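You operate a simulated robot arm through the tools that you are given. There is no shell and no other tool. Be economical: measure what you need, move in short steps, check, and stop when the job is done.

Carry out the task below with a simulated robot arm. There is one attempt and no reset: what you move stays moved.

Task
Wet the orange scrubber, wipe the splash off the worktop and press it out.
Fine: cold water, tap off before wiping, pressed out on the sink rim, where it stays. What is to be rubbed or washed off counts as gone when no trace of it is left.

Only the result counts: the job must be done as asked and must still hold three seconds after the hand-in. Knocking over, shifting, dropping, spilling or breaking anything else fails it.

Robot
A 7-joint arm with a two-finger gripper, on a carriage that runs on a rail from [0, 2377] to [0, -3] (x, y) and turns from -4.014 to 1.78 rad about z. Base frame: it is fixed where the carriage stands at the start and does not move with it; the origin is on the floor, on the carriage's upright axis, x ahead of it, y to its left, z up; the surface under the hand at the start is at about z = 914. Units: mm, rad, N and s.
Its first joint turns from -2.601 to 2.601 rad. Places, roughly: blue cold lever [1000, 0, 1000]; red hot lever [1000, 100, 1000]; sink rim [800, 100, 900]; splash [400, -600, 900]. Payload 2.45 kg.
The tool frame sits at the grasp point between the pads (the TCP): z along the fingers, y along the line on which they close. The tips reach 26 mm beyond it. The gripper opens to 96 mm. The gripper's body begins 69 mm behind the TCP.
Orientation is told as [roll, pitch, yaw] about the base's x, y, z axes, in that order, counted from this pose: with the fingers straight down and closing along the base's y, the tool's x points along the base's -x, its y along +y and its z along -z.

Tools
- The arm moves only by the tool jog_arm. Its argument "series" is text: rows parted by semicolons, each of 7 numbers parted by spaces: the shift along the tool's x, y, z in units of 300 mm (1.0 is 300 mm), then the turn, a rotation vector about the tool's x, y, z in units of 60 degrees (1.0 is 60 degrees), then the opening, from 0 (shut) to 1 (fully open). In form: tx ty tz rx ry rz fingers; .... A call has 1 to 10 rows; each row is the pose to reach, as a shift and turn from the pose commanded when the call began, along the tool's axes at that moment. A call with a number of a shift or a turn outside -1 to 1 is refused whole. Rows are played at 5 a second. More than 50 mm and 0.15 rad between two rows, or a gripper value outside its range, and nothing of the call is played. A pose out of reach is approached as far as the arm can. The call stops where the force on the tool passes 80 N (or 10 N more than at its start, if that is more) or the arm is blocked; 0.2 s more then pass. The fingers move at their own pace and stop on an object; they squeeze with about 41 N. The grip force told is the motor's: it shows also when the fingers shut on nothing. Time passes only in rows, and 0.2 s behind the last, so rows that repeat a pose let the fingers close. It gives the time, the measured TCP pose, the force on the tool (base axes), the opening and the grip force at its end, in the units of the frame above (readings bear some noise), with the torque about the TCP (base axes, N m) and any sound that the robot's microphone picked up.
- Cameras (640 x 400 px; columns grow to the right, rows downward): "scene" is now at [18.5, 105.3, 1670.8]; the picture's right is [-0.63, -0.77, 0.00], its down [-0.43, 0.36, -0.83] and it looks along [0.64, -0.52, -0.56] (base axes); focal length 268 px, centre (320, 200). "wrist" rides on the gripper at [82, 3, -98] in the tool frame; the picture's right is [-0.04, 1.00, 0.00], its down [-0.73, -0.03, -0.68] and it looks along [-0.68, -0.03, 0.73] (tool axes); focal length 256 px, centre (320, 200). There is no depth. A picture from a camera that has moved, and an enlarged one, comes with that camera's place and axes in the base frame and with its lens. The place of the scene camera against the robot may be out by one fixed shift of up to 18 mm in any direction.
- grab_frame(camera): a new picture of that camera. The clock stands still meanwhile.
- raise_lower(by): slides the trunk up (or, below 0, down) by that many mm; the arm and the scene camera ride with it, the base frame stays. It gives what a move gives, with no picture.
- base_move(legs): drives the robot by 1 to 6 legs, each [ahead, left, turn to the left] in mm, mm and rad, along the robot's own axes; the way and the turn of a leg run together, so that a leg with both is an arc; at most 1500 mm and 3.142 rad a leg. The arm and the cameras ride along, it lands a little off, and it stops where it bumps. It keeps to its track: a leg is cut to what the track allows. It gives what a move gives.
- pan_tilt(pan, tilt): turns the head with the scene camera to pan (to the left, within 2.705 rad either way) and tilt (down, from -0.506 to 1.204), counted from straight ahead of the robot. It gives what a move gives.
- enlarge(camera, box): a new picture of the part [left, top, right, bottom] of that camera's present view, enlarged. The clock stands still meanwhile.
- close_job(): hands the job in; it is judged then, once.

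Work in short steps. Places have to be worked out from the pictures, the camera data and where the tool is seen: move nearer, look again, correct. Check each grasp and each placing, and mend what went wrong. You have 120 turns and 98 pictures in all, those below and enlarged ones among them. Open the gripper and draw the arm clear of the work before you hand the job in, unless the task says otherwise; then end with one line.

The tools are called after "Call:" as name(argument=value, ...) on one line, values as JSON. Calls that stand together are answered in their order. jog_arm: Moves the arm, as the interface text tells. Its arguments: {"type":"object","properties":{"series":{"type":"string"}},"required":["series"]} The other tools are called the same way: raise_lower (by) slides the trunk up or down; base_move (legs) drives the base; pan_tilt (pan, tilt) turns the head that bears the scene camera; grab_frame (camera) takes a picture; enlarge (camera, box) takes an enlarged picture of a part of a camera's view; close_job () hands the job in.

At the start:

```text
clock: 0.0
tool_pos: [912.8, 16.9, 1239.8]
tool_rot: [0.0, 0.001, 0.0]
wrist_force: [-0.1, -0.8, 0.1]
ft_torque: [0.02, 0.01, 0.04]
gripper_width: 96.1
grip_force: 0.0
trunk travel left (down, up): [-650.0, 60.0]
robot x, y, heading: [-0.0, 0.3, 0.002]
head pan, tilt: [-0.686, 0.597]
```

scene: 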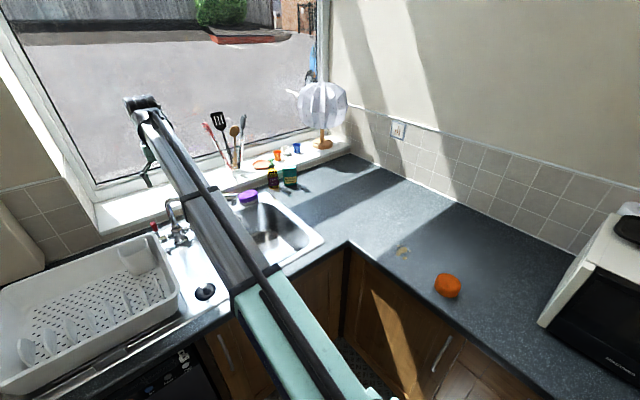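
wrist: 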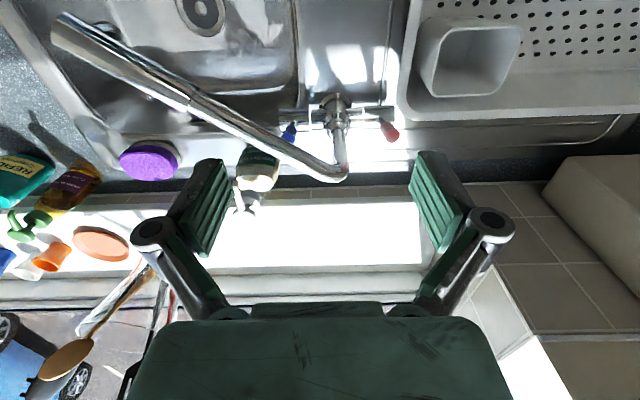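

I begin with enlarged views of the scrubber and splash, and of the sink and taps.

Call:
enlarge(camera="scene", box=[360, 220, 500, 310])

Call:
enlarge(camera="scene", box=[120, 160, 340, 310])

Call:
enlarge(camera="wrist", box=[40, 0, 440, 240])

```text
4.44 times, centred on (430, 265) of scene
camera zoom: at [18.5, 105.3, 1670.8], right [-0.63, -0.77, 0.0], down [-0.43, 0.36, -0.83], along [0.64, -0.52, -0.56], focal length 1191 px, centre (-169, -89)
```

zoom: 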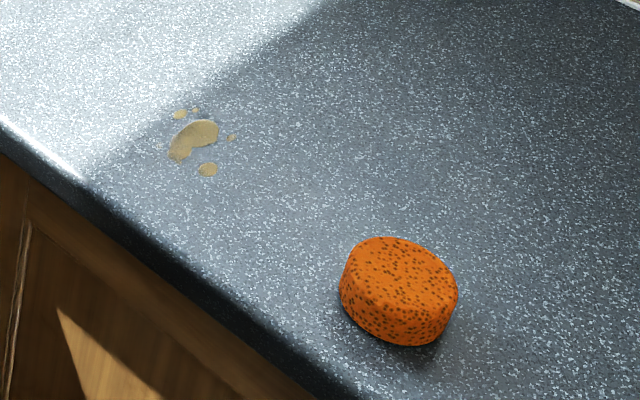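

```text
2.67 times, centred on (230, 235) of scene
camera zoom: at [18.5, 105.3, 1670.8], right [-0.63, -0.77, 0.0], down [-0.43, 0.36, -0.83], along [0.64, -0.52, -0.56], focal length 714 px, centre (560, 107)
```

zoom: 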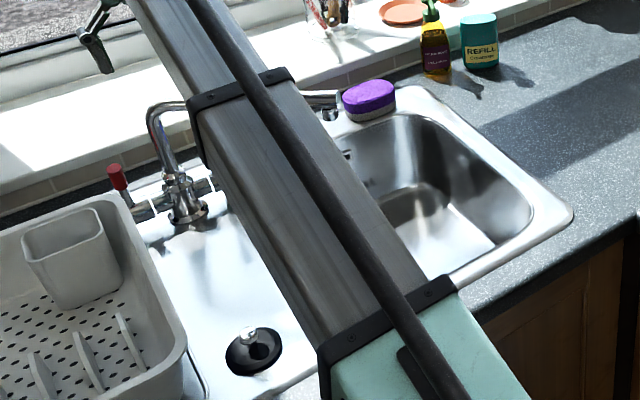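

```text
1.60 times, centred on (240, 120) of wrist
camera zoom: at [831.9, 20.2, 1337.4], right [0.04, 1.0, 0.0], down [0.73, -0.03, 0.68], along [0.68, -0.03, -0.73], focal length 410 px, centre (448, 328)
```

zoom: 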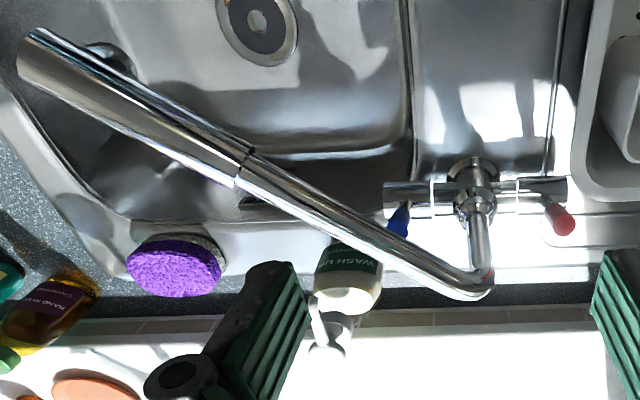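

The blue knob is around (1013,-33) and the red one around (1015,113). The spout runs right over the bowl. I put the scrubber near (199,-580) and the splash near (405,-631). I swing the robot right at the present safe height and point the head back at the sink.

Call:
base_move(legs=[[0, 0, -1.24]])

Call:
pan_tilt(pan=1.15, tilt=0.65)

Call:
grab_frame(camera="scene")

Call:
grab_frame(camera="wrist")

```text
clock: 3.5
tool_pos: [310.3, -858.8, 1240.6]
tool_rot: [-0.001, 0.001, -1.243]
wrist_force: [-0.8, -0.4, -0.4]
ft_torque: [0.0, -0.01, -0.01]
gripper_width: 96.0
grip_force: 0.0
trunk travel left (down, up): [-650.0, 60.0]
robot x, y, heading: [2.2, 0.6, -1.242]
head pan, tilt: [-0.686, 0.597]
```

```text
clock: 5.3
tool_pos: [310.9, -858.7, 1240.2]
tool_rot: [0.001, 0.001, -1.242]
wrist_force: [-0.1, -0.4, -0.5]
ft_torque: [-0.03, -0.01, 0.01]
gripper_width: 96.2
grip_force: 0.1
trunk travel left (down, up): [-650.0, 60.0]
robot x, y, heading: [-1.8, -1.6, -1.246]
head pan, tilt: [1.15, 0.649]
```

```text
92 pictures are left
camera scene: at [227.8, 80.8, 1666.2], right [-0.09, -1.0, 0.0], down [-0.6, 0.06, -0.8], along [0.79, -0.07, -0.6], focal length 268 px, centre (320, 200)
```

scene: 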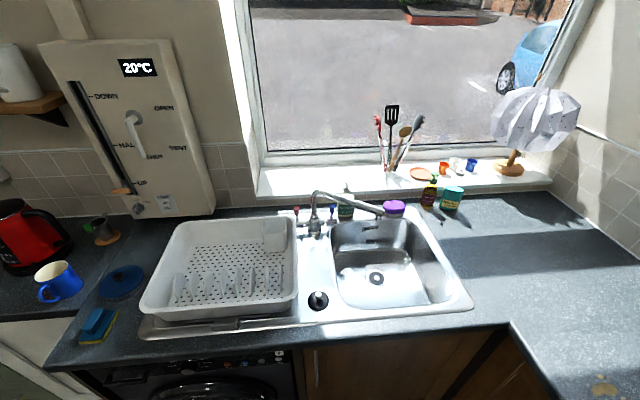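

```text
91 pictures are left
camera wrist: at [288.0, -780.9, 1337.4], right [0.96, 0.28, 0.0], down [0.21, -0.7, 0.68], along [0.19, -0.65, -0.73], focal length 256 px, centre (320, 200)
```

wrist: 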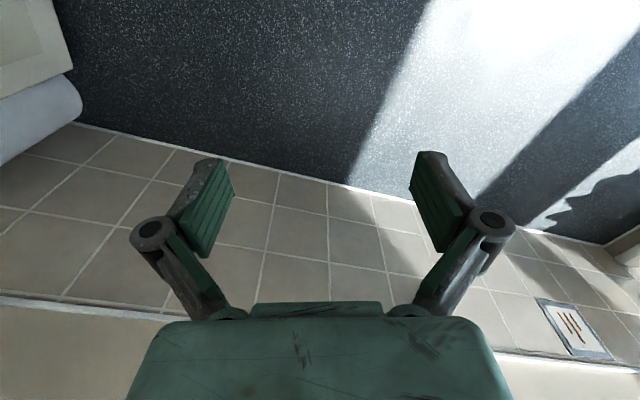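

The sink is in clear view now, so I enlarge the tap.

Call:
enlarge(camera="scene", box=[270, 170, 430, 270])

Call:
enlarge(camera="scene", box=[240, 180, 500, 345])

```text
4.00 times, centred on (350, 220) of scene
camera zoom: at [227.8, 80.8, 1666.2], right [-0.09, -1.0, 0.0], down [-0.6, 0.06, -0.8], along [0.79, -0.07, -0.6], focal length 1072 px, centre (200, 120)
```

zoom: 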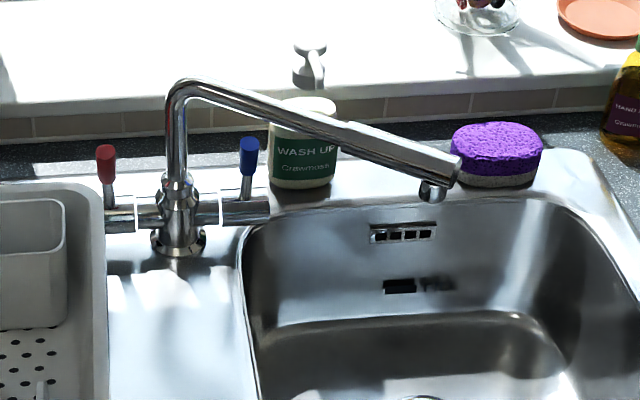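

```text
2.42 times, centred on (370, 262) of scene
camera zoom: at [227.8, 80.8, 1666.2], right [-0.09, -1.0, 0.0], down [-0.6, 0.06, -0.8], along [0.79, -0.07, -0.6], focal length 649 px, centre (199, 48)
```

zoom: 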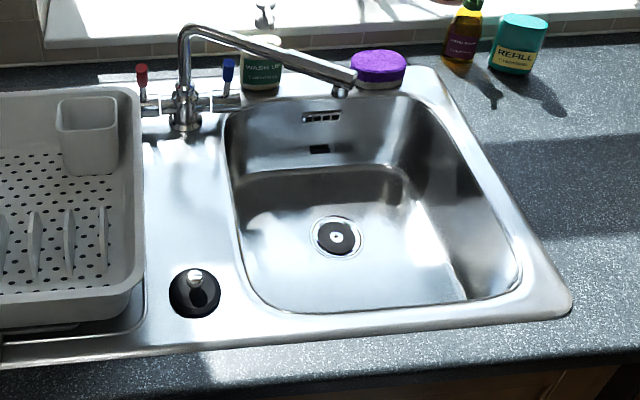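

The spout outlet triangulates to about (868,-168,1080). The blue knob stands at about (1013,-36), z 990–1035, with the spout passing close above it on the left. I swing back so the tool lies parallel to the base axes, then lower the hand to the right of the spout for a closer look at the lever.

Call:
base_move(legs=[[0, 0, 1.244]])

Call:
jog_arm(series="0 -0.15 0 0 0 0 1; 0 -0.3 0 0 0 0 0.5; 0 -0.45 0 0 0 0 0; 0 -0.6 0 0 0 0 0; 0 -0.65 0 0 0 0 0")

Call:
grab_frame(camera="wrist")

```text
clock: 8.8
tool_pos: [913.0, 24.9, 1241.2]
tool_rot: [-0.002, 0.0, 0.009]
wrist_force: [-0.9, -0.8, -0.4]
ft_torque: [0.03, -0.04, 0.01]
gripper_width: 95.9
grip_force: 0.0
trunk travel left (down, up): [-650.0, 60.0]
robot x, y, heading: [0.4, 0.8, 0.007]
head pan, tilt: [1.15, 0.649]
```

```text
clock: 10.0
tool_pos: [914.4, -169.6, 1240.7]
tool_rot: [0.0, -0.001, 0.01]
wrist_force: [0.5, -0.1, -0.4]
ft_torque: [0.01, -0.02, -0.03]
gripper_width: 0.0
grip_force: 28.9
trunk travel left (down, up): [-650.0, 60.0]
robot x, y, heading: [-2.1, -2.4, 0.01]
head pan, tilt: [1.15, 0.649]
```

```text
88 pictures are left
camera wrist: at [833.1, -168.2, 1338.4], right [0.03, 1.0, 0.0], down [0.73, -0.02, 0.68], along [0.68, -0.02, -0.73], focal length 256 px, centre (320, 200)
```

wrist: 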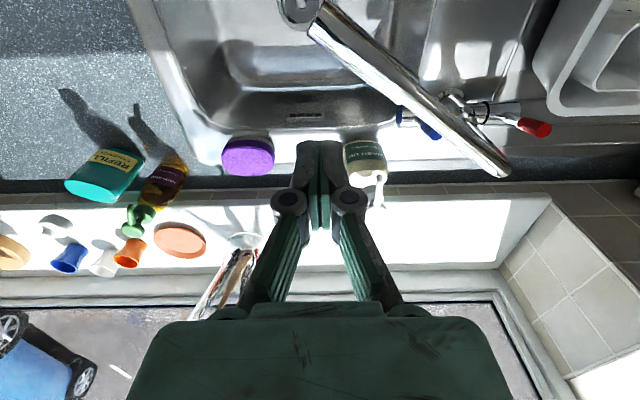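

New triangulation puts the knob's tip at about (996,-30,1042), with the spout running level at z≈1105 from (1015,38) to (863,-172). I will come at the lever from the right with the hand tilted below the spout and the fingers straddling the lever along x, so first I yaw the tool 90° in the free air.

Call:
jog_arm(series="0 0 0 0 0 -0.125 0.3; 0 0 0 0 0 -0.25 0.5; 0 0 0 0 0 -0.375 0.73; 0 0 0 0 0 -0.5 0.73; 0 0 0 0 0 -0.625 0.73; 0 0 0 0 0 -0.75 0.73; 0 0 0 0 0 -0.8 0.73")

Call:
jog_arm(series="0 0 0 0 0 -0.125 0.73; 0 0 0 0 0 -0.25 0.73; 0 0 0 0 0 -0.375 0.73; 0 0 0 0 0 -0.5 0.73; 0 0 0 0 0 -0.625 0.73; 0 0 0 0 0 -0.71 0.73")

Call:
jog_arm(series="0 0 0 0 -0.125 0 0.73; 0 0 0 0 -0.25 0 0.73; 0 0 0 0 -0.375 0 0.73; 0 0 0 0 -0.5 0 0.73; 0 0 0 0 -0.625 0 0.73; 0 0 0 0 -0.75 0 0.73; 0 0 0 0 -0.875 0 0.73; 0 0 0 0 -1 0 0.73")

Call:
grab_frame(camera="wrist")

Call:
grab_frame(camera="scene")

```text
clock: 11.6
tool_pos: [914.8, -170.8, 1240.9]
tool_rot: [0.001, -0.001, 0.848]
wrist_force: [-0.1, 0.8, 0.9]
ft_torque: [-0.02, 0.02, 0.01]
gripper_width: 70.2
grip_force: 0.0
trunk travel left (down, up): [-650.0, 60.0]
robot x, y, heading: [0.6, 4.3, 0.01]
head pan, tilt: [1.15, 0.649]
```

```text
clock: 13.0
tool_pos: [915.4, -171.0, 1240.5]
tool_rot: [-0.001, 0.0, 1.592]
wrist_force: [1.1, -0.3, 0.1]
ft_torque: [0.0, 0.02, 0.02]
gripper_width: 70.4
grip_force: 0.0
trunk travel left (down, up): [-650.0, 60.0]
robot x, y, heading: [-2.6, -1.8, 0.011]
head pan, tilt: [1.15, 0.649]
```

```text
clock: 14.8
tool_pos: [917.4, -164.1, 1236.0]
tool_rot: [-0.013, -1.049, 1.591]
wrist_force: [0.1, 0.5, -0.1]
ft_torque: [-0.03, 0.02, -0.01]
gripper_width: 70.1
grip_force: 0.1
out of reach, approached as far as the arm can: row 7, 8
trunk travel left (down, up): [-650.0, 60.0]
robot x, y, heading: [1.0, 1.4, 0.008]
head pan, tilt: [1.15, 0.649]
```

```text
87 pictures are left
camera wrist: at [916.2, -289.7, 1213.7], right [-1.0, 0.01, 0.03], down [0.02, -0.22, 0.97], along [0.02, 0.97, 0.22], focal length 256 px, centre (320, 200)
```

wrist: 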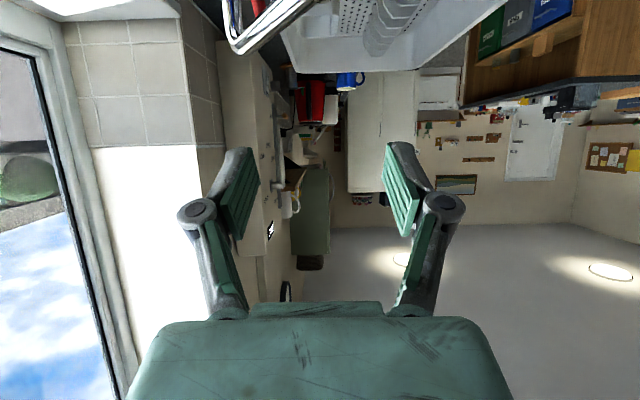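

```text
86 pictures are left
camera scene: at [-16.6, 240.3, 1666.3], right [0.92, -0.4, 0.0], down [-0.24, -0.55, -0.8], along [0.32, 0.73, -0.6], focal length 268 px, centre (320, 200)
```

scene: 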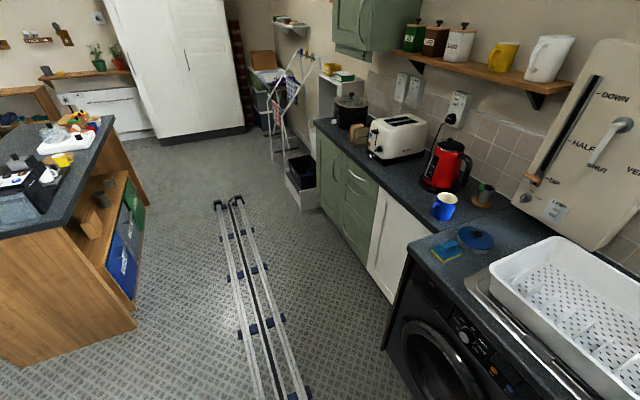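

A side approach is at the edge of reach. Coming from the front-left, perpendicular to the spout and passing under it with the tool 30° below horizontal, needs less reach and clears everything. I undo the turn and move over to the left of the spout at this height.

Call:
jog_arm(series="0 0 0 0 0.125 0 0.73; 0 0 0 0 0.25 0 0.73; 0 0 0 0 0.375 0 0.73; 0 0 0 0 0.5 0 0.73; 0 0 0 0 0.625 0 0.73; 0 0 0 0 0.75 0 0.73; 0 0 0 0 0.875 0 0.73; 0 0 0 0 1 0 0.73")

Call:
jog_arm(series="-0.108 0.031 0 0 0 0.125 0.7; -0.217 0.062 0 0 0 0.25 0.6; -0.325 0.093 0 0 0 0.375 0.6; -0.433 0.124 0 0 0 0.5 0.6; -0.542 0.155 0 0 0 0.625 0.6; -0.65 0.185 0 0 0 0.75 0.6; -0.758 0.216 0 0 0 0.875 0.6; -0.867 0.247 0 0 0 1 0.6")

Call:
jog_arm(series="0 0 0 0 0 0.125 0.6; 0 0 0 0 0 0.25 0.6; 0 0 0 0 0 0.375 0.6; 0 0 0 0 0 0.5 0.6; 0 0 0 0 0 0.625 0.6; 0 0 0 0 0 0.75 0.6; 0 0 0 0 0 0.875 0.6; 0 0 0 0 0 1 0.6")

Call:
jog_arm(series="0 0 0 0 0 0.11 0.6")

Call:
jog_arm(series="0 0 0 0 -0.125 0 0.6; 0 0 0 0 -0.25 0 0.6; 0 0 0 0 -0.375 0 0.6; 0 0 0 0 -0.5 0 0.6; 0 0 0 0 -0.625 0 0.6; 0 0 0 0 -0.75 0 0.6; 0 0 0 0 -0.875 0 0.6; 0 0 0 0 -1 0 0.6")

Call:
grab_frame(camera="wrist")

```text
clock: 16.6
tool_pos: [918.8, -164.4, 1236.1]
tool_rot: [0.0, 0.004, 1.59]
wrist_force: [-0.7, -0.1, 0.1]
ft_torque: [0.0, 0.0, 0.0]
gripper_width: 70.1
grip_force: 0.1
trunk travel left (down, up): [-650.0, 60.0]
robot x, y, heading: [3.9, 1.5, 0.006]
head pan, tilt: [1.15, 0.649]
```

```text
clock: 18.4
tool_pos: [838.0, 95.8, 1235.8]
tool_rot: [0.0, -0.001, 0.54]
wrist_force: [0.1, -0.2, 0.4]
ft_torque: [0.01, 0.0, -0.01]
gripper_width: 57.7
grip_force: 0.0
trunk travel left (down, up): [-650.0, 60.0]
robot x, y, heading: [-1.2, -1.0, 0.004]
head pan, tilt: [1.15, 0.649]
```

```text
clock: 20.2
tool_pos: [838.8, 95.1, 1236.0]
tool_rot: [0.0, 0.0, -0.509]
wrist_force: [0.6, 0.0, -0.5]
ft_torque: [-0.04, 0.02, -0.03]
gripper_width: 57.6
grip_force: 0.2
trunk travel left (down, up): [-650.0, 60.0]
robot x, y, heading: [-2.0, 2.1, 0.008]
head pan, tilt: [1.15, 0.649]
```

```text
clock: 20.6
tool_pos: [839.8, 94.1, 1236.3]
tool_rot: [0.0, 0.0, -0.621]
wrist_force: [0.2, 0.0, 0.3]
ft_torque: [-0.01, 0.0, 0.01]
gripper_width: 57.6
grip_force: 0.0
trunk travel left (down, up): [-650.0, 60.0]
robot x, y, heading: [1.7, 3.3, 0.011]
head pan, tilt: [1.15, 0.649]
```

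```text
clock: 22.4
tool_pos: [839.9, 95.4, 1236.0]
tool_rot: [-0.001, -1.05, -0.619]
wrist_force: [-0.6, 0.0, -0.2]
ft_torque: [-0.01, -0.02, 0.01]
gripper_width: 57.7
grip_force: 0.1
trunk travel left (down, up): [-650.0, 60.0]
robot x, y, heading: [-0.3, -0.5, 0.008]
head pan, tilt: [1.15, 0.649]
```

```text
85 pictures are left
camera wrist: at [739.0, 170.4, 1213.8], right [0.6, 0.8, 0.03], down [-0.2, 0.11, 0.97], along [0.78, -0.59, 0.22], focal length 256 px, centre (320, 200)
```

wrist: 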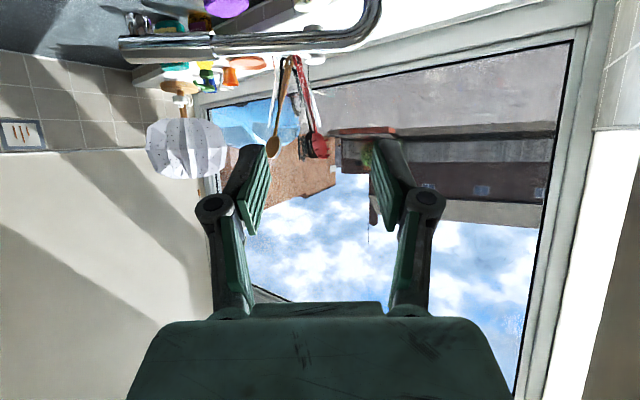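

The spout is visible and clear to the right and ahead. I go down to the standoff left of the spout, at about (856,70,1110), and look.

Call:
jog_arm(series="0.096 -0.012 0.091 0 0 0 0.6; 0.193 -0.025 0.182 0 0 0 0.6; 0.289 -0.037 0.273 0 0 0 0.6")

Call:
grab_frame(camera="wrist")

```text
clock: 23.2
tool_pos: [855.0, 69.2, 1120.9]
tool_rot: [0.001, -1.047, -0.621]
wrist_force: [0.2, 0.0, 0.7]
ft_torque: [-0.01, -0.03, -0.02]
gripper_width: 57.8
grip_force: 0.2
trunk travel left (down, up): [-650.0, 60.0]
robot x, y, heading: [-0.3, -3.3, 0.01]
head pan, tilt: [1.15, 0.649]
```

```text
84 pictures are left
camera wrist: at [754.4, 144.9, 1098.3], right [0.6, 0.8, 0.04], down [-0.2, 0.1, 0.97], along [0.78, -0.59, 0.22], focal length 256 px, centre (320, 200)
```

wrist: 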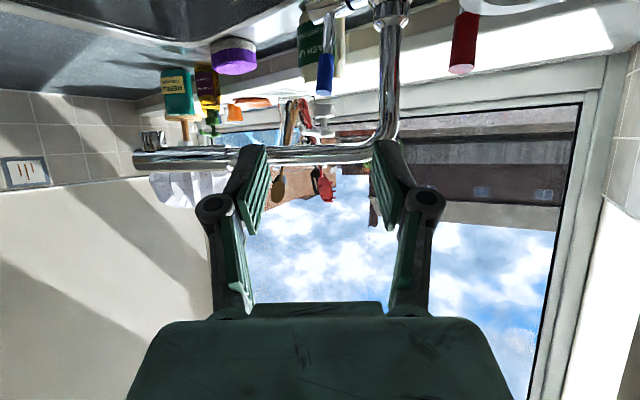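

The knob's tip is confirmed at about (998,-29,1045), with the blue sleeve at z 1008–1047, nearly on the tool axis 197 mm ahead. The underside of the spout is at about 1103. I advance 140 mm along the axis.

Call:
jog_arm(series="-0.005 0.003 0.15 0 0 0 0.5; -0.01 0.006 0.3 0 0 0 0.5; -0.016 0.01 0.467 0 0 0 0.5")

Call:
grab_frame(camera="wrist")

```text
refused: row 3 steps farther than a row can; nothing moved
```

```text
83 pictures are left
camera wrist: at [754.4, 144.9, 1098.3], right [0.6, 0.8, 0.04], down [-0.2, 0.1, 0.97], along [0.78, -0.59, 0.22], focal length 256 px, centre (320, 200)
```

wrist: 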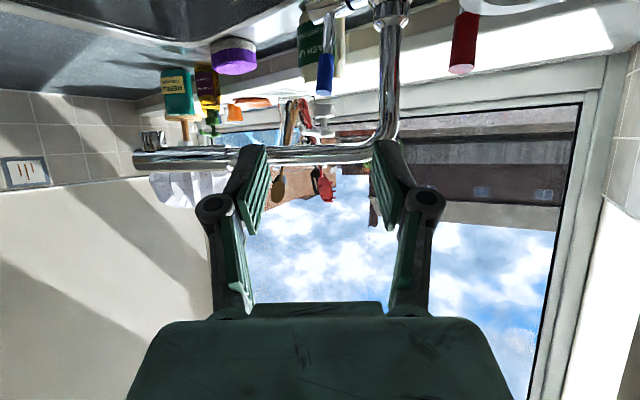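

That call was refused because one row stepped just over 50 mm. I retry with four smaller rows.

Call:
jog_arm(series="-0.004 0.002 0.117 0 0 0 0.5; -0.008 0.005 0.234 0 0 0 0.5; -0.012 0.008 0.35 0 0 0 0.5; -0.016 0.01 0.467 0 0 0 0.5")

Call:
grab_frame(camera="wrist")

```text
clock: 24.2
tool_pos: [958.1, 0.6, 1053.9]
tool_rot: [0.0, -1.047, -0.62]
wrist_force: [0.2, 0.9, -0.3]
ft_torque: [-0.03, 0.02, 0.0]
gripper_width: 48.0
grip_force: 0.1
trunk travel left (down, up): [-650.0, 60.0]
robot x, y, heading: [-3.7, 0.4, 0.007]
head pan, tilt: [1.15, 0.649]
```

```text
82 pictures are left
camera wrist: at [857.4, 75.7, 1031.3], right [0.6, 0.8, 0.03], down [-0.2, 0.1, 0.97], along [0.78, -0.59, 0.22], focal length 256 px, centre (320, 200)
```

wrist: 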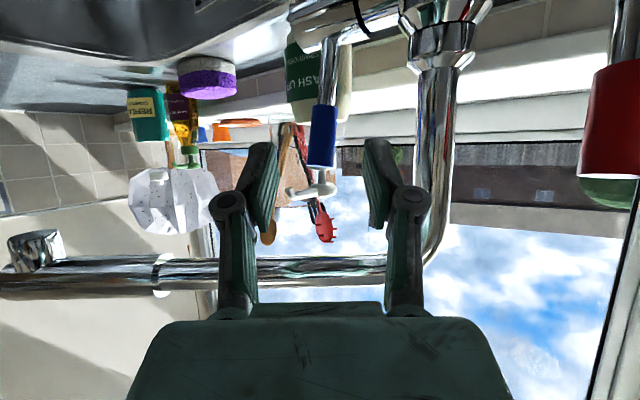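

The knob sits centred between the fingers. I advance the last 56 mm and then close on it.

Call:
jog_arm(series="0 0 0.09 0 0 0 0.5; 0 0 0.187 0 0 0 0.5; 0 0 0.187 0 0 0 0.5")

Call:
jog_arm(series="0 0 0 0 0 0 0.2; 0 0 0 0 0 0 0; 0 0 0 0 0 0 0")

Call:
grab_frame(camera="wrist")

```text
clock: 25.0
tool_pos: [996.3, -27.8, 1025.8]
tool_rot: [0.001, -1.047, -0.619]
wrist_force: [-0.1, -0.3, -0.1]
ft_torque: [0.01, -0.03, -0.02]
gripper_width: 48.3
grip_force: 0.1
trunk travel left (down, up): [-650.0, 60.0]
robot x, y, heading: [-0.1, 1.2, 0.012]
head pan, tilt: [1.15, 0.649]
```

```text
clock: 25.8
tool_pos: [998.4, -26.0, 1027.6]
tool_rot: [0.005, -1.047, -0.624]
wrist_force: [4.2, 5.7, 1.0]
ft_torque: [1.92, -0.29, 0.37]
gripper_width: 19.7
grip_force: 44.2
trunk travel left (down, up): [-650.0, 60.0]
robot x, y, heading: [1.6, 1.5, 0.008]
head pan, tilt: [1.15, 0.649]
```

```text
81 pictures are left
camera wrist: at [897.3, 49.4, 1004.4], right [0.6, 0.8, 0.04], down [-0.2, 0.1, 0.97], along [0.78, -0.59, 0.22], focal length 256 px, centre (320, 200)
```

wrist: 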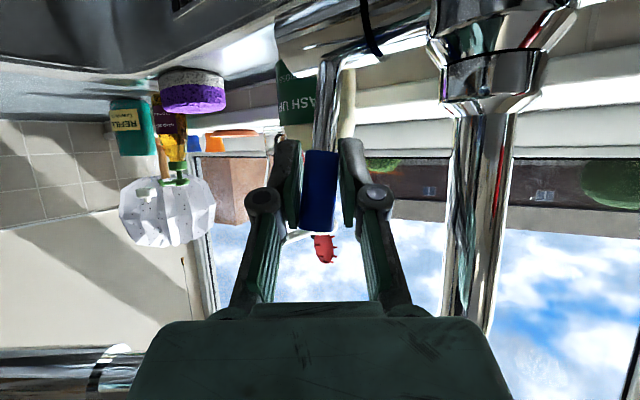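

The grip closed on the knob at 19.7 mm. I try a small pull toward the robot along the lever's arc and watch the force and sound.

Call:
jog_arm(series="0.009 -0.01 -0.011 0 0 0 0; 0.018 -0.021 -0.023 0 0 0 0; 0.027 -0.031 -0.034 0 0 0 0")

Call:
grab_frame(camera="wrist")

```text
clock: 26.6
tool_pos: [986.3, -25.2, 1021.9]
tool_rot: [0.004, -1.049, -0.615]
wrist_force: [28.2, 13.1, -2.4]
ft_torque: [0.36, -1.87, 0.28]
gripper_width: 21.9
grip_force: 44.9
trunk travel left (down, up): [-650.0, 60.0]
robot x, y, heading: [-1.1, 2.8, 0.003]
head pan, tilt: [1.15, 0.649]
```

```text
80 pictures are left
camera wrist: at [884.7, 50.5, 999.7], right [0.59, 0.81, 0.04], down [-0.2, 0.1, 0.97], along [0.78, -0.58, 0.22], focal length 256 px, centre (320, 200)
```

wrist: 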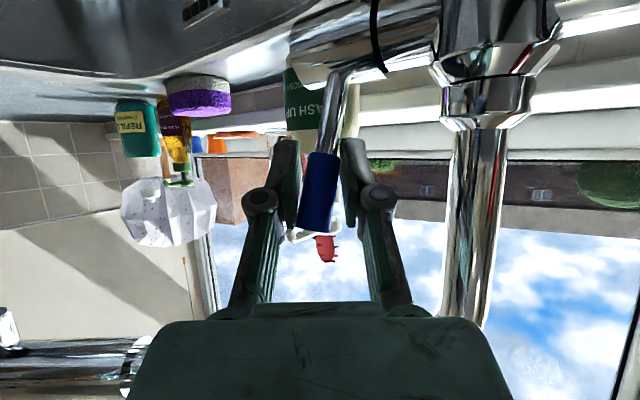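

The lever seems to lean toward the robot, with a moderate 28 N of resistance and no sound yet. I continue further along the arc.

Call:
jog_arm(series="0.018 -0.013 -0.011 0 0 0 0; 0.035 -0.026 -0.021 0 0 0 0; 0.053 -0.039 -0.032 0 0 0 0")

Call:
grab_frame(camera="wrist")

```text
clock: 27.4
tool_pos: [965.4, -20.3, 1013.3]
tool_rot: [0.005, -1.053, -0.611]
wrist_force: [32.8, 27.7, -3.8]
ft_torque: [0.32, -1.82, 0.86]
gripper_width: 25.9
grip_force: 44.7
trunk travel left (down, up): [-650.0, 60.0]
robot x, y, heading: [-3.1, -0.7, 0.01]
head pan, tilt: [1.15, 0.649]
```

```text
79 pictures are left
camera wrist: at [864.7, 52.7, 990.7], right [0.59, 0.81, 0.04], down [-0.2, 0.1, 0.97], along [0.78, -0.58, 0.23], focal length 256 px, centre (320, 200)
```

wrist: 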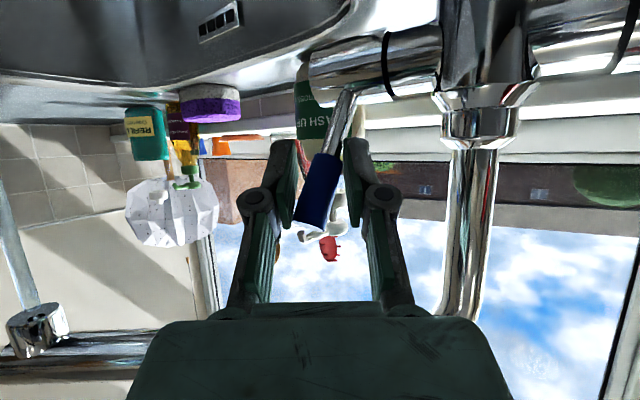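

The lever has turned about 30° and a stream is now falling from the spout, so the cold tap is on. I open the fingers and back straight out along the tool axis.

Call:
jog_arm(series="0 0 0 0 0 0 0.3; 0 0 0 0 0 0 0.55; 0 0 0 0 0 0 0.55; 0 0 -0.15 0 0 0 0.55; 0 0 -0.3 0 0 0 0.55; 0 0 -0.45 0 0 0 0.55")

Call:
grab_frame(camera="wrist")

```text
clock: 28.8
tool_pos: [865.5, 39.2, 1083.2]
tool_rot: [-0.001, -1.047, -0.62]
wrist_force: [0.7, -0.4, -0.9]
ft_torque: [0.0, -0.04, 0.0]
gripper_width: 53.0
grip_force: 0.1
trunk travel left (down, up): [-650.0, 60.0]
robot x, y, heading: [0.2, -4.8, 0.008]
head pan, tilt: [1.15, 0.649]
```

```text
78 pictures are left
camera wrist: at [764.8, 114.5, 1060.7], right [0.6, 0.8, 0.03], down [-0.2, 0.1, 0.97], along [0.78, -0.59, 0.22], focal length 256 px, centre (320, 200)
```

wrist: 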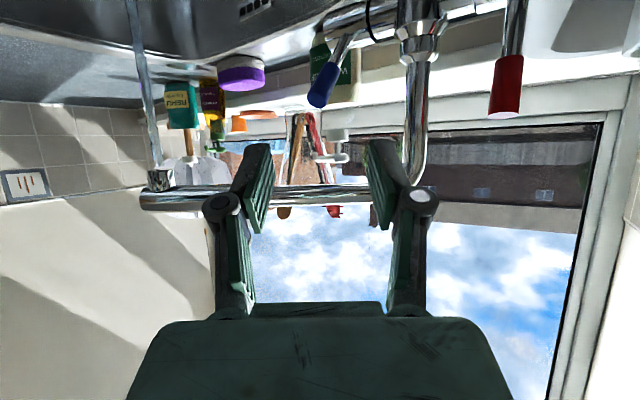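

The water is running steadily into the bowl. I lift, level the tool back to vertical and fetch the scrubber.

Call:
jog_arm(series="-0.125 0 -0.072 0 0 0 0.55; -0.25 0 -0.145 0 0 0 0.7; -0.375 0 -0.217 0 0 0 1")

Call:
jog_arm(series="0 0 0 0 0.125 0 1; 0 0 0 0 0.25 0 1; 0 0 0 0 0.375 0 1; 0 0 0 0 0.5 0 1; 0 0 0 0 0.625 0 1; 0 0 0 0 0.75 0 1; 0 0 0 0 0.875 0 1; 0 0 0 0 1 0 1")

Call:
base_move(legs=[[0, 0, -1.25]])

Call:
pan_tilt(pan=0.0, tilt=0.9)

Call:
grab_frame(camera="wrist")

Call:
grab_frame(camera="scene")

```text
clock: 29.6
tool_pos: [866.3, 40.8, 1213.9]
tool_rot: [0.001, -1.045, -0.619]
wrist_force: [1.1, -0.2, -0.3]
ft_torque: [0.05, 0.01, -0.04]
gripper_width: 96.0
grip_force: 0.1
trunk travel left (down, up): [-650.0, 60.0]
robot x, y, heading: [-2.4, 5.4, 0.004]
head pan, tilt: [1.15, 0.649]
```

```text
clock: 31.4
tool_pos: [865.9, 39.8, 1212.4]
tool_rot: [0.0, 0.002, -0.62]
wrist_force: [0.0, -0.3, -0.6]
ft_torque: [-0.03, -0.03, -0.02]
gripper_width: 96.3
grip_force: 0.0
trunk travel left (down, up): [-650.0, 60.0]
robot x, y, heading: [-2.7, 0.7, 0.004]
head pan, tilt: [1.15, 0.649]
```

```text
clock: 34.9
tool_pos: [309.2, -810.5, 1212.8]
tool_rot: [0.001, -0.001, -1.871]
wrist_force: [0.1, -0.4, 0.9]
ft_torque: [-0.03, 0.02, 0.02]
gripper_width: 96.2
grip_force: 0.1
trunk travel left (down, up): [-650.0, 60.0]
robot x, y, heading: [1.4, -1.0, -1.245]
head pan, tilt: [1.15, 0.649]
```

```text
clock: 36.3
tool_pos: [310.6, -809.2, 1212.7]
tool_rot: [0.0, 0.001, -1.87]
wrist_force: [0.4, 0.4, -0.3]
ft_torque: [0.0, 0.0, 0.0]
gripper_width: 96.1
grip_force: 0.0
trunk travel left (down, up): [-650.0, 60.0]
robot x, y, heading: [0.4, -0.7, -1.238]
head pan, tilt: [0.0, 0.901]
```

```text
77 pictures are left
camera wrist: at [337.6, -732.6, 1310.3], right [0.94, -0.33, 0.0], down [-0.24, -0.69, 0.68], along [-0.23, -0.64, -0.73], focal length 256 px, centre (320, 200)
```

wrist: 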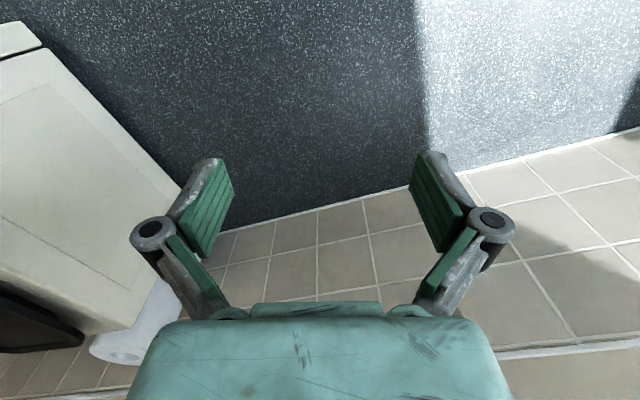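

```text
76 pictures are left
camera scene: at [165.8, 17.3, 1645.7], right [-0.95, -0.32, 0.0], down [-0.25, 0.74, -0.62], along [0.2, -0.59, -0.78], focal length 268 px, centre (320, 200)
```

scene: 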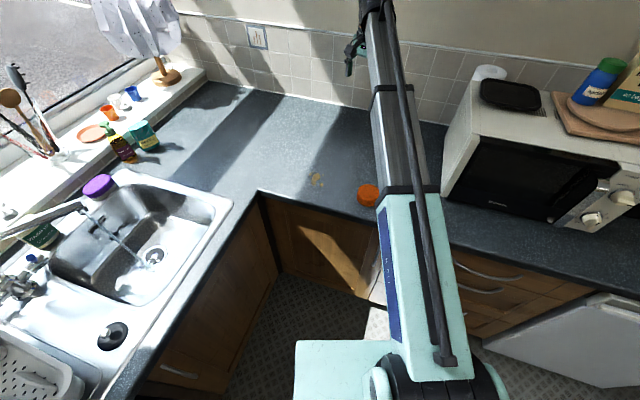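

The scrubber is again at about (198,-590). I bring the hand back over it at lower height with the tool turned radially, and look straight down.

Call:
jog_arm(series="0.075 -0.085 0.067 0 0 -0.12 1; 0.15 -0.17 0.133 0 0 -0.24 1; 0.224 -0.256 0.2 0 0 -0.36 1; 0.3 -0.341 0.267 0 0 -0.48 1; 0.374 -0.426 0.333 0 0 -0.6 1")

Call:
grab_frame(camera="wrist")

```text
clock: 37.5
tool_pos: [222.2, -664.4, 1112.9]
tool_rot: [0.0, -0.002, -1.24]
wrist_force: [0.5, 0.1, -0.1]
ft_torque: [-0.05, -0.01, 0.0]
gripper_width: 96.0
grip_force: 0.0
trunk travel left (down, up): [-650.0, 60.0]
robot x, y, heading: [0.7, -0.3, -1.24]
head pan, tilt: [0.0, 0.901]
```

```text
75 pictures are left
camera wrist: at [198.4, -585.7, 1210.9], right [0.96, 0.29, 0.0], down [0.21, -0.7, 0.68], along [0.19, -0.65, -0.73], focal length 256 px, centre (320, 200)
```

wrist: 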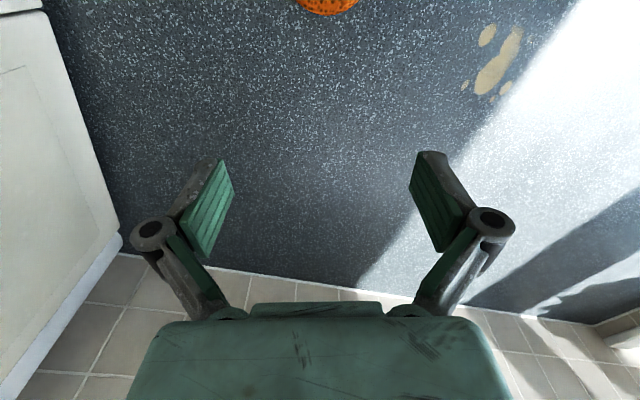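

The splash lies at about (399,-608), and the scrubber is just at the top edge. I draw the hand inward 75 mm to see it whole.

Call:
jog_arm(series="0.125 0 0 0 0 0 1; 0.25 0 0 0 0 0 1")

Call:
grab_frame(camera="wrist")

```text
clock: 38.1
tool_pos: [196.3, -593.0, 1114.0]
tool_rot: [0.001, 0.001, -1.243]
wrist_force: [-0.2, -0.4, -0.4]
ft_torque: [0.02, 0.01, 0.03]
gripper_width: 96.0
grip_force: 0.1
trunk travel left (down, up): [-650.0, 60.0]
robot x, y, heading: [-2.7, -0.2, -1.243]
head pan, tilt: [0.0, 0.901]
```

```text
74 pictures are left
camera wrist: at [173.2, -513.7, 1210.9], right [0.96, 0.28, 0.0], down [0.21, -0.7, 0.68], along [0.19, -0.65, -0.73], focal length 256 px, centre (320, 200)
```

wrist: 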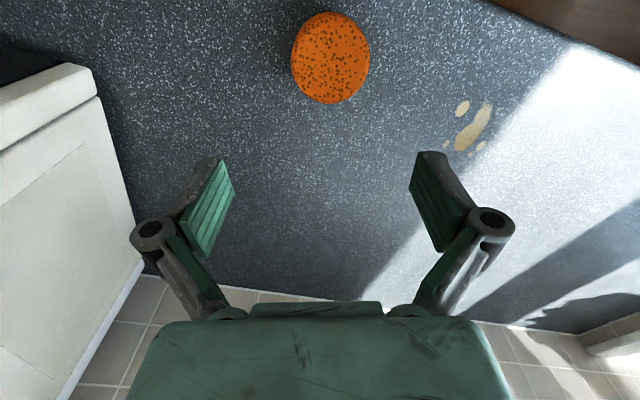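

The scrubber measures about 74 mm across with its centre at about (200,-571), so the open gripper has roughly 11 mm to spare on each side. I centre over it and descend to z≈1000 to check.

Call:
jog_arm(series="0.065 0.036 0.08 0 0 0 1; 0.065 0.036 0.2 0 0 0 1; 0.065 0.036 0.3 0 0 0 1; 0.065 0.036 0.38 0 0 0 1")

Call:
grab_frame(camera="wrist")

```text
clock: 39.1
tool_pos: [201.4, -572.7, 998.7]
tool_rot: [0.0, 0.0, -1.243]
wrist_force: [0.2, -0.6, -0.5]
ft_torque: [0.02, 0.01, 0.01]
gripper_width: 95.8
grip_force: 0.0
trunk travel left (down, up): [-650.0, 60.0]
robot x, y, heading: [-0.2, -1.4, -1.237]
head pan, tilt: [0.0, 0.901]
```

```text
73 pictures are left
camera wrist: at [177.6, -493.5, 1096.2], right [0.96, 0.28, 0.0], down [0.21, -0.7, 0.68], along [0.19, -0.65, -0.73], focal length 256 px, centre (320, 200)
```

wrist: 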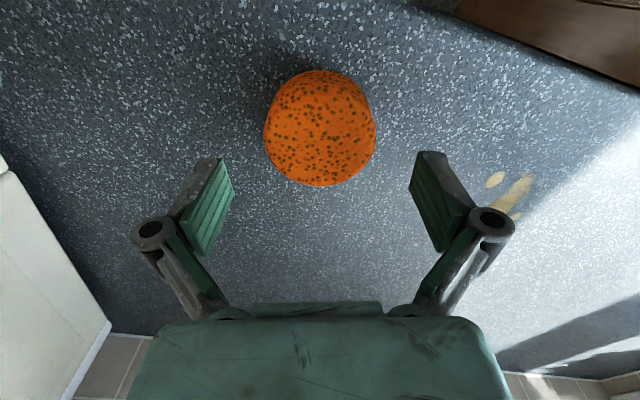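

The scrubber is centred, at about (201,-574). I go down so the tips stop roughly 16 mm above the worktop, leaving the scrubber's lower part free for wiping, and close.

Call:
jog_arm(series="0.003 0 0.075 0 0 0 1; 0.003 0 0.147 0 0 0 1; 0.003 0 0.147 0 0 0 0.8; 0.003 0 0.147 0 0 0 0.6; 0.003 0 0.147 0 0 0 0.5; 0.003 0 0.147 0 0 0 0.4; 0.003 0 0.147 0 0 0 0.3; 0.003 0 0.147 0 0 0 0.3")

Call:
grab_frame(camera="wrist")

```text
clock: 40.9
tool_pos: [201.9, -570.1, 955.2]
tool_rot: [0.001, 0.001, -1.242]
wrist_force: [-1.8, -1.6, 5.4]
ft_torque: [-0.14, 0.14, -0.03]
gripper_width: 74.3
grip_force: 41.0
trunk travel left (down, up): [-650.0, 60.0]
robot x, y, heading: [0.8, -2.8, -1.237]
head pan, tilt: [0.0, 0.901]
```

```text
72 pictures are left
camera wrist: at [177.7, -492.6, 1052.4], right [0.96, 0.28, 0.0], down [0.21, -0.7, 0.68], along [0.19, -0.65, -0.73], focal length 256 px, centre (320, 200)
```

wrist: 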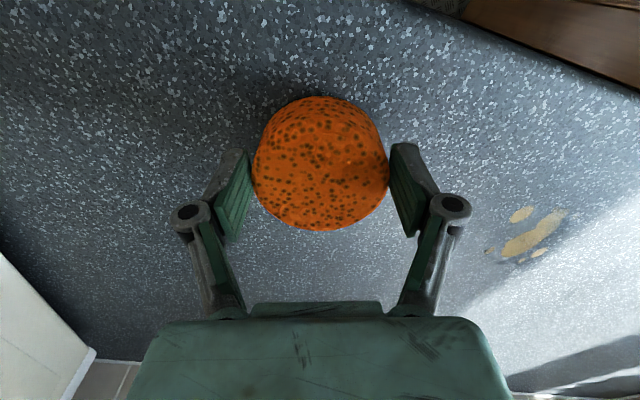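

The grip held at 74.3 mm. I lift, swing the robot to face the bowl (heading about -0.19) and look.

Call:
jog_arm(series="0 0 -0.12 0 0 0 0.3; 0 0 -0.25 0 0 0 0.3; 0 0 -0.4 0 0 0 0.3; 0 0 -0.5 0 0 0 0.3")

Call:
base_move(legs=[[0, 0, 1.046]])

Call:
grab_frame(camera="wrist")

Call:
grab_frame(camera="scene")

```text
clock: 41.9
tool_pos: [201.7, -570.1, 1105.4]
tool_rot: [0.0, -0.001, -1.243]
wrist_force: [-0.2, -0.9, 0.3]
ft_torque: [-0.03, -0.02, 0.01]
gripper_width: 74.3
grip_force: 40.8
trunk travel left (down, up): [-650.0, 60.0]
robot x, y, heading: [-1.8, 1.3, -1.244]
head pan, tilt: [0.0, 0.901]
```

```text
clock: 44.9
tool_pos: [594.7, -112.3, 1103.8]
tool_rot: [-0.001, 0.0, -0.196]
wrist_force: [-0.1, -0.7, -0.7]
ft_torque: [-0.01, 0.02, 0.01]
gripper_width: 74.4
grip_force: 41.4
trunk travel left (down, up): [-650.0, 60.0]
robot x, y, heading: [-1.0, -2.5, -0.198]
head pan, tilt: [0.0, 0.901]
```

```text
71 pictures are left
camera wrist: at [515.0, -92.6, 1201.9], right [0.23, 0.97, 0.0], down [0.71, -0.17, 0.68], along [0.66, -0.16, -0.73], focal length 256 px, centre (320, 200)
```

wrist: 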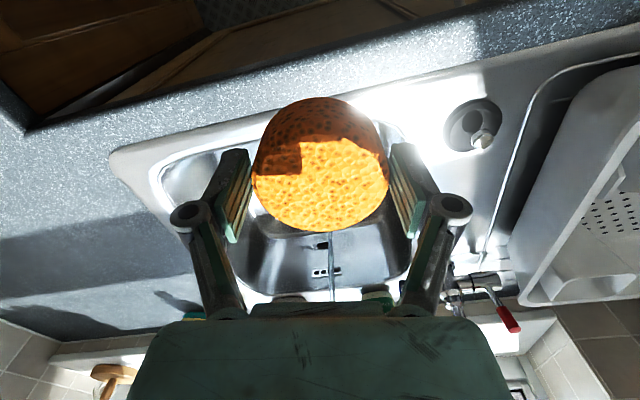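

```text
70 pictures are left
camera scene: at [57.9, 152.2, 1645.7], right [-0.19, -0.98, 0.0], down [-0.77, 0.15, -0.62], along [0.61, -0.12, -0.78], focal length 268 px, centre (320, 200)
```

scene: 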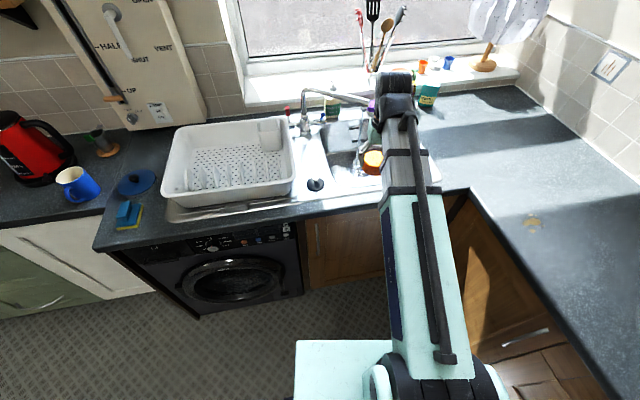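

The stream lies nearly in line ahead of the held scrubber. I tilt the tool 45° forward and advance most of the way below the nozzle.

Call:
jog_arm(series="0 0 0 0 -0.125 0 0.3; 0 0 0 0 -0.25 0 0.3; 0 0 0 0 -0.375 0 0.3; 0 0 0 0 -0.5 0 0.3; 0 0 0 0 -0.625 0 0.3; 0 0 0 0 -0.75 0 0.3")

Call:
jog_arm(series="-0.047 -0.001 0.133 0 0 0 0.3; -0.094 -0.003 0.267 0 0 0 0.3; -0.141 -0.004 0.4 0 0 0 0.3; -0.189 -0.006 0.533 0 0 0 0.3; -0.236 -0.007 0.667 0 0 0 0.3")

Call:
grab_frame(camera="wrist")

Call:
grab_frame(camera="scene")

```text
clock: 46.3
tool_pos: [642.4, -120.3, 1120.4]
tool_rot: [0.0, -0.785, -0.195]
wrist_force: [-0.6, -0.3, -0.4]
ft_torque: [0.03, 0.01, 0.02]
gripper_width: 74.3
grip_force: 41.1
out of reach, approached as far as the arm can: row 5, 6
trunk travel left (down, up): [-650.0, 60.0]
robot x, y, heading: [0.6, 0.1, -0.195]
head pan, tilt: [0.0, 0.901]
```

```text
clock: 47.5
tool_pos: [829.9, -159.5, 1026.1]
tool_rot: [0.0, -0.787, -0.196]
wrist_force: [-0.8, -0.6, 0.3]
ft_torque: [0.03, -0.05, -0.02]
gripper_width: 74.3
grip_force: 41.0
trunk travel left (down, up): [-650.0, 60.0]
robot x, y, heading: [-5.0, -2.9, -0.197]
head pan, tilt: [0.0, 0.901]
```

```text
69 pictures are left
camera wrist: at [706.0, -132.3, 1037.7], right [0.22, 0.97, 0.03], down [0.03, -0.04, 1.0], along [0.97, -0.22, -0.04], focal length 256 px, centre (320, 200)
```

wrist: 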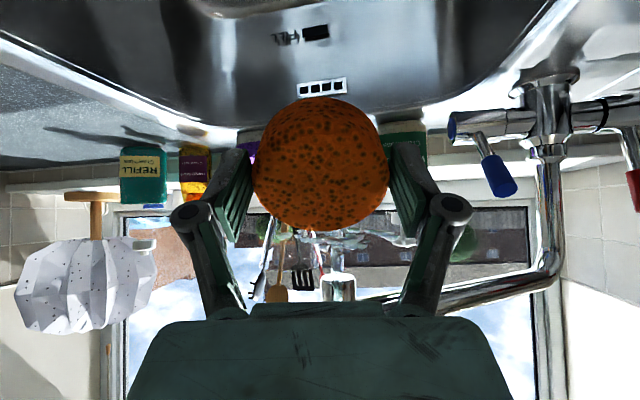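

```text
68 pictures are left
camera scene: at [58.1, 152.1, 1645.7], right [-0.19, -0.98, 0.0], down [-0.77, 0.15, -0.62], along [0.61, -0.12, -0.78], focal length 268 px, centre (320, 200)
```

scene: 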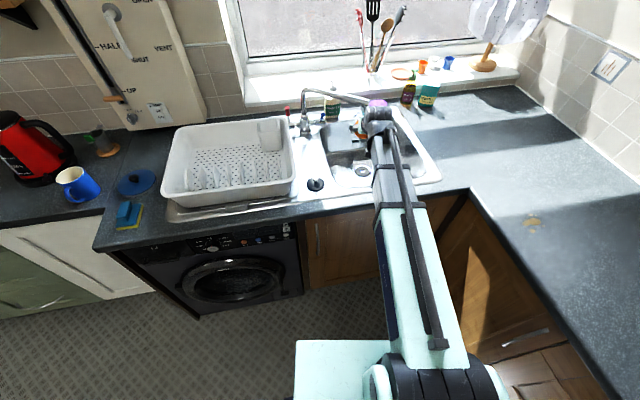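

The stream already grazes the scrubber's top edge, and I place it at about (872,-160). I move in and down so it falls on the middle of the scrubber, and hold there a while.

Call:
jog_arm(series="0.028 0.015 0.09 0 0 0 0.3; 0.055 0.03 0.18 0 0 0 0.3; 0.055 0.03 0.18 0 0 0 0.3; 0.055 0.03 0.18 0 0 0 0.3; 0.055 0.03 0.18 0 0 0 0.3; 0.055 0.03 0.18 0 0 0 0.3; 0.055 0.03 0.18 0 0 0 0.3; 0.055 0.03 0.18 0 0 0 0.3")

Call:
grab_frame(camera="wrist")

```text
clock: 49.3
tool_pos: [856.9, -156.1, 976.8]
tool_rot: [0.0, -0.785, -0.195]
wrist_force: [0.2, 0.2, 0.1]
ft_torque: [-0.02, 0.02, -0.03]
gripper_width: 74.4
grip_force: 41.3
trunk travel left (down, up): [-650.0, 60.0]
robot x, y, heading: [1.7, 3.7, -0.194]
head pan, tilt: [0.0, 0.901]
```

```text
67 pictures are left
camera wrist: at [732.7, -128.4, 988.2], right [0.22, 0.97, 0.03], down [0.03, -0.04, 1.0], along [0.97, -0.22, -0.04], focal length 256 px, centre (320, 200)
```

wrist: 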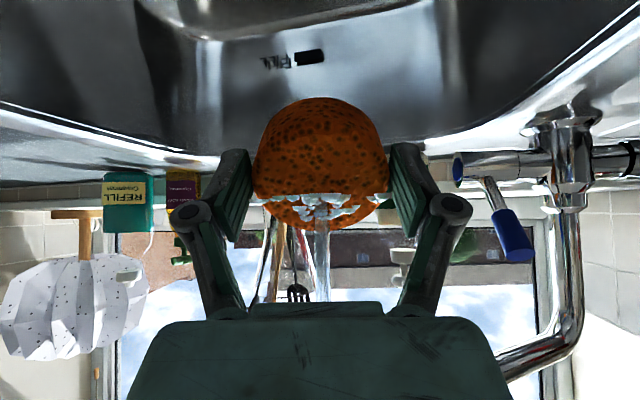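

The stream now lands on the middle of the scrubber. I hold it there a few seconds more to soak it.

Call:
jog_arm(series="0 0 0 0 0 0 0.3; 0 0 0 0 0 0 0.3; 0 0 0 0 0 0 0.3; 0 0 0 0 0 0 0.3; 0 0 0 0 0 0 0.3; 0 0 0 0 0 0 0.3; 0 0 0 0 0 0 0.3; 0 0 0 0 0 0 0.3; 0 0 0 0 0 0 0.3; 0 0 0 0 0 0 0.3")

Call:
jog_arm(series="0.02 0.02 0.02 0 0 0 0.3; 0.02 0.02 0.02 0 0 0 0.3; 0.02 0.02 0.02 0 0 0 0.3; 0.02 0.02 0.02 0 0 0 0.3; -0.02 -0.02 -0.02 0 0 0 0.3; -0.02 -0.02 -0.02 0 0 0 0.3; -0.02 -0.02 -0.02 0 0 0 0.3; 0 0 0 0 0 0 0.3; 0 0 0 0 0 0 0.3; 0 0 0 0 0 0 0.3")

Call:
grab_frame(camera="wrist")

```text
clock: 51.5
tool_pos: [856.9, -156.7, 977.5]
tool_rot: [0.0, -0.785, -0.196]
wrist_force: [0.5, 0.5, -0.8]
ft_torque: [-0.02, 0.03, -0.03]
gripper_width: 74.2
grip_force: 41.4
trunk travel left (down, up): [-650.0, 60.0]
robot x, y, heading: [0.5, 1.8, -0.198]
head pan, tilt: [0.0, 0.901]
```

```text
clock: 53.7
tool_pos: [856.5, -156.5, 979.1]
tool_rot: [-0.001, -0.785, -0.195]
wrist_force: [0.5, -0.2, 0.4]
ft_torque: [0.01, 0.01, 0.03]
gripper_width: 74.4
grip_force: 40.9
trunk travel left (down, up): [-650.0, 60.0]
robot x, y, heading: [-3.3, -2.3, -0.192]
head pan, tilt: [0.0, 0.901]
```

```text
66 pictures are left
camera wrist: at [733.3, -128.2, 988.6], right [0.22, 0.97, 0.03], down [0.03, -0.04, 1.0], along [0.97, -0.22, -0.04], focal length 256 px, centre (320, 200)
```

wrist: 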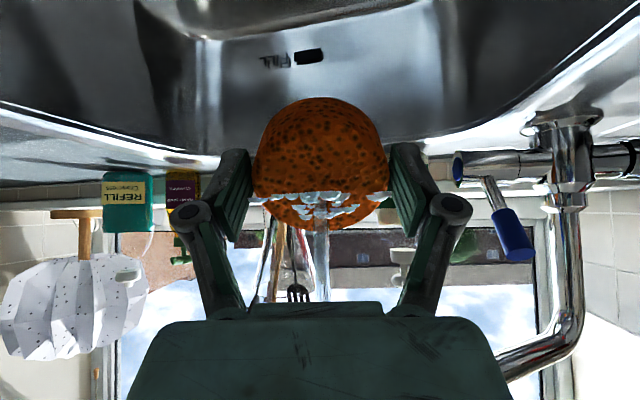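

The scrubber is visibly soaked. I back out from under the spout, up and toward the front-left, then bring the tool vertical so I can park it on the flat sink strip left of the bowl while I shut the tap.

Call:
jog_arm(series="0.023 0.02 -0.127 0 0 0 0.3; 0.046 0.04 -0.254 0 0 0 0.3; 0.069 0.06 -0.38 0 0 0 0.3; 0.092 0.08 -0.507 0 0 0 0.3; 0.115 0.099 -0.634 0 0 0 0.3")

Call:
jog_arm(series="0 0 0 0 0.125 0 0.3; 0 0 0 0 0.25 0 0.3; 0 0 0 0 0.375 0 0.3; 0 0 0 0 0.5 0 0.3; 0 0 0 0 0.625 0 0.3; 0 0 0 0 0.75 0 0.3")

Call:
jog_arm(series="0 0 0 0 0 0.14 0.3; 0 0 0 0 0 0.28 0.3; 0 0 0 0 0 0.42 0.3; 0 0 0 0 0 0.56 0.3; 0 0 0 0 0 0.7 0.3; 0 0 0 0 0 0.84 0.3; 0 0 0 0 0 0.95 0.3")

Call:
grab_frame(camera="wrist")

```text
clock: 54.9
tool_pos: [707.0, -94.9, 1088.4]
tool_rot: [0.0, -0.785, -0.196]
wrist_force: [0.8, -0.6, 0.5]
ft_torque: [0.02, 0.02, -0.03]
gripper_width: 74.4
grip_force: 41.8
trunk travel left (down, up): [-650.0, 60.0]
robot x, y, heading: [-1.5, 3.2, -0.196]
head pan, tilt: [0.0, 0.901]
```

```text
clock: 56.3
tool_pos: [707.1, -96.4, 1087.6]
tool_rot: [0.0, 0.002, -0.196]
wrist_force: [0.3, -0.2, -0.7]
ft_torque: [-0.01, 0.0, -0.03]
gripper_width: 74.2
grip_force: 41.2
trunk travel left (down, up): [-650.0, 60.0]
robot x, y, heading: [1.8, 0.4, -0.196]
head pan, tilt: [0.0, 0.901]
```

```text
clock: 57.9
tool_pos: [707.0, -95.6, 1087.7]
tool_rot: [0.001, 0.001, -1.193]
wrist_force: [0.2, -0.3, -0.3]
ft_torque: [0.01, 0.02, 0.01]
gripper_width: 74.2
grip_force: 41.0
trunk travel left (down, up): [-650.0, 60.0]
robot x, y, heading: [1.4, 0.7, -0.193]
head pan, tilt: [0.0, 0.901]
```

```text
65 pictures are left
camera wrist: at [680.5, -18.8, 1185.1], right [0.94, 0.33, 0.0], down [0.24, -0.69, 0.68], along [0.23, -0.64, -0.73], focal length 256 px, centre (320, 200)
```

wrist: 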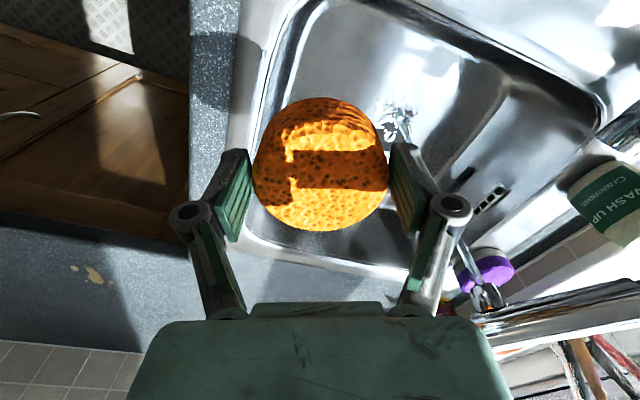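

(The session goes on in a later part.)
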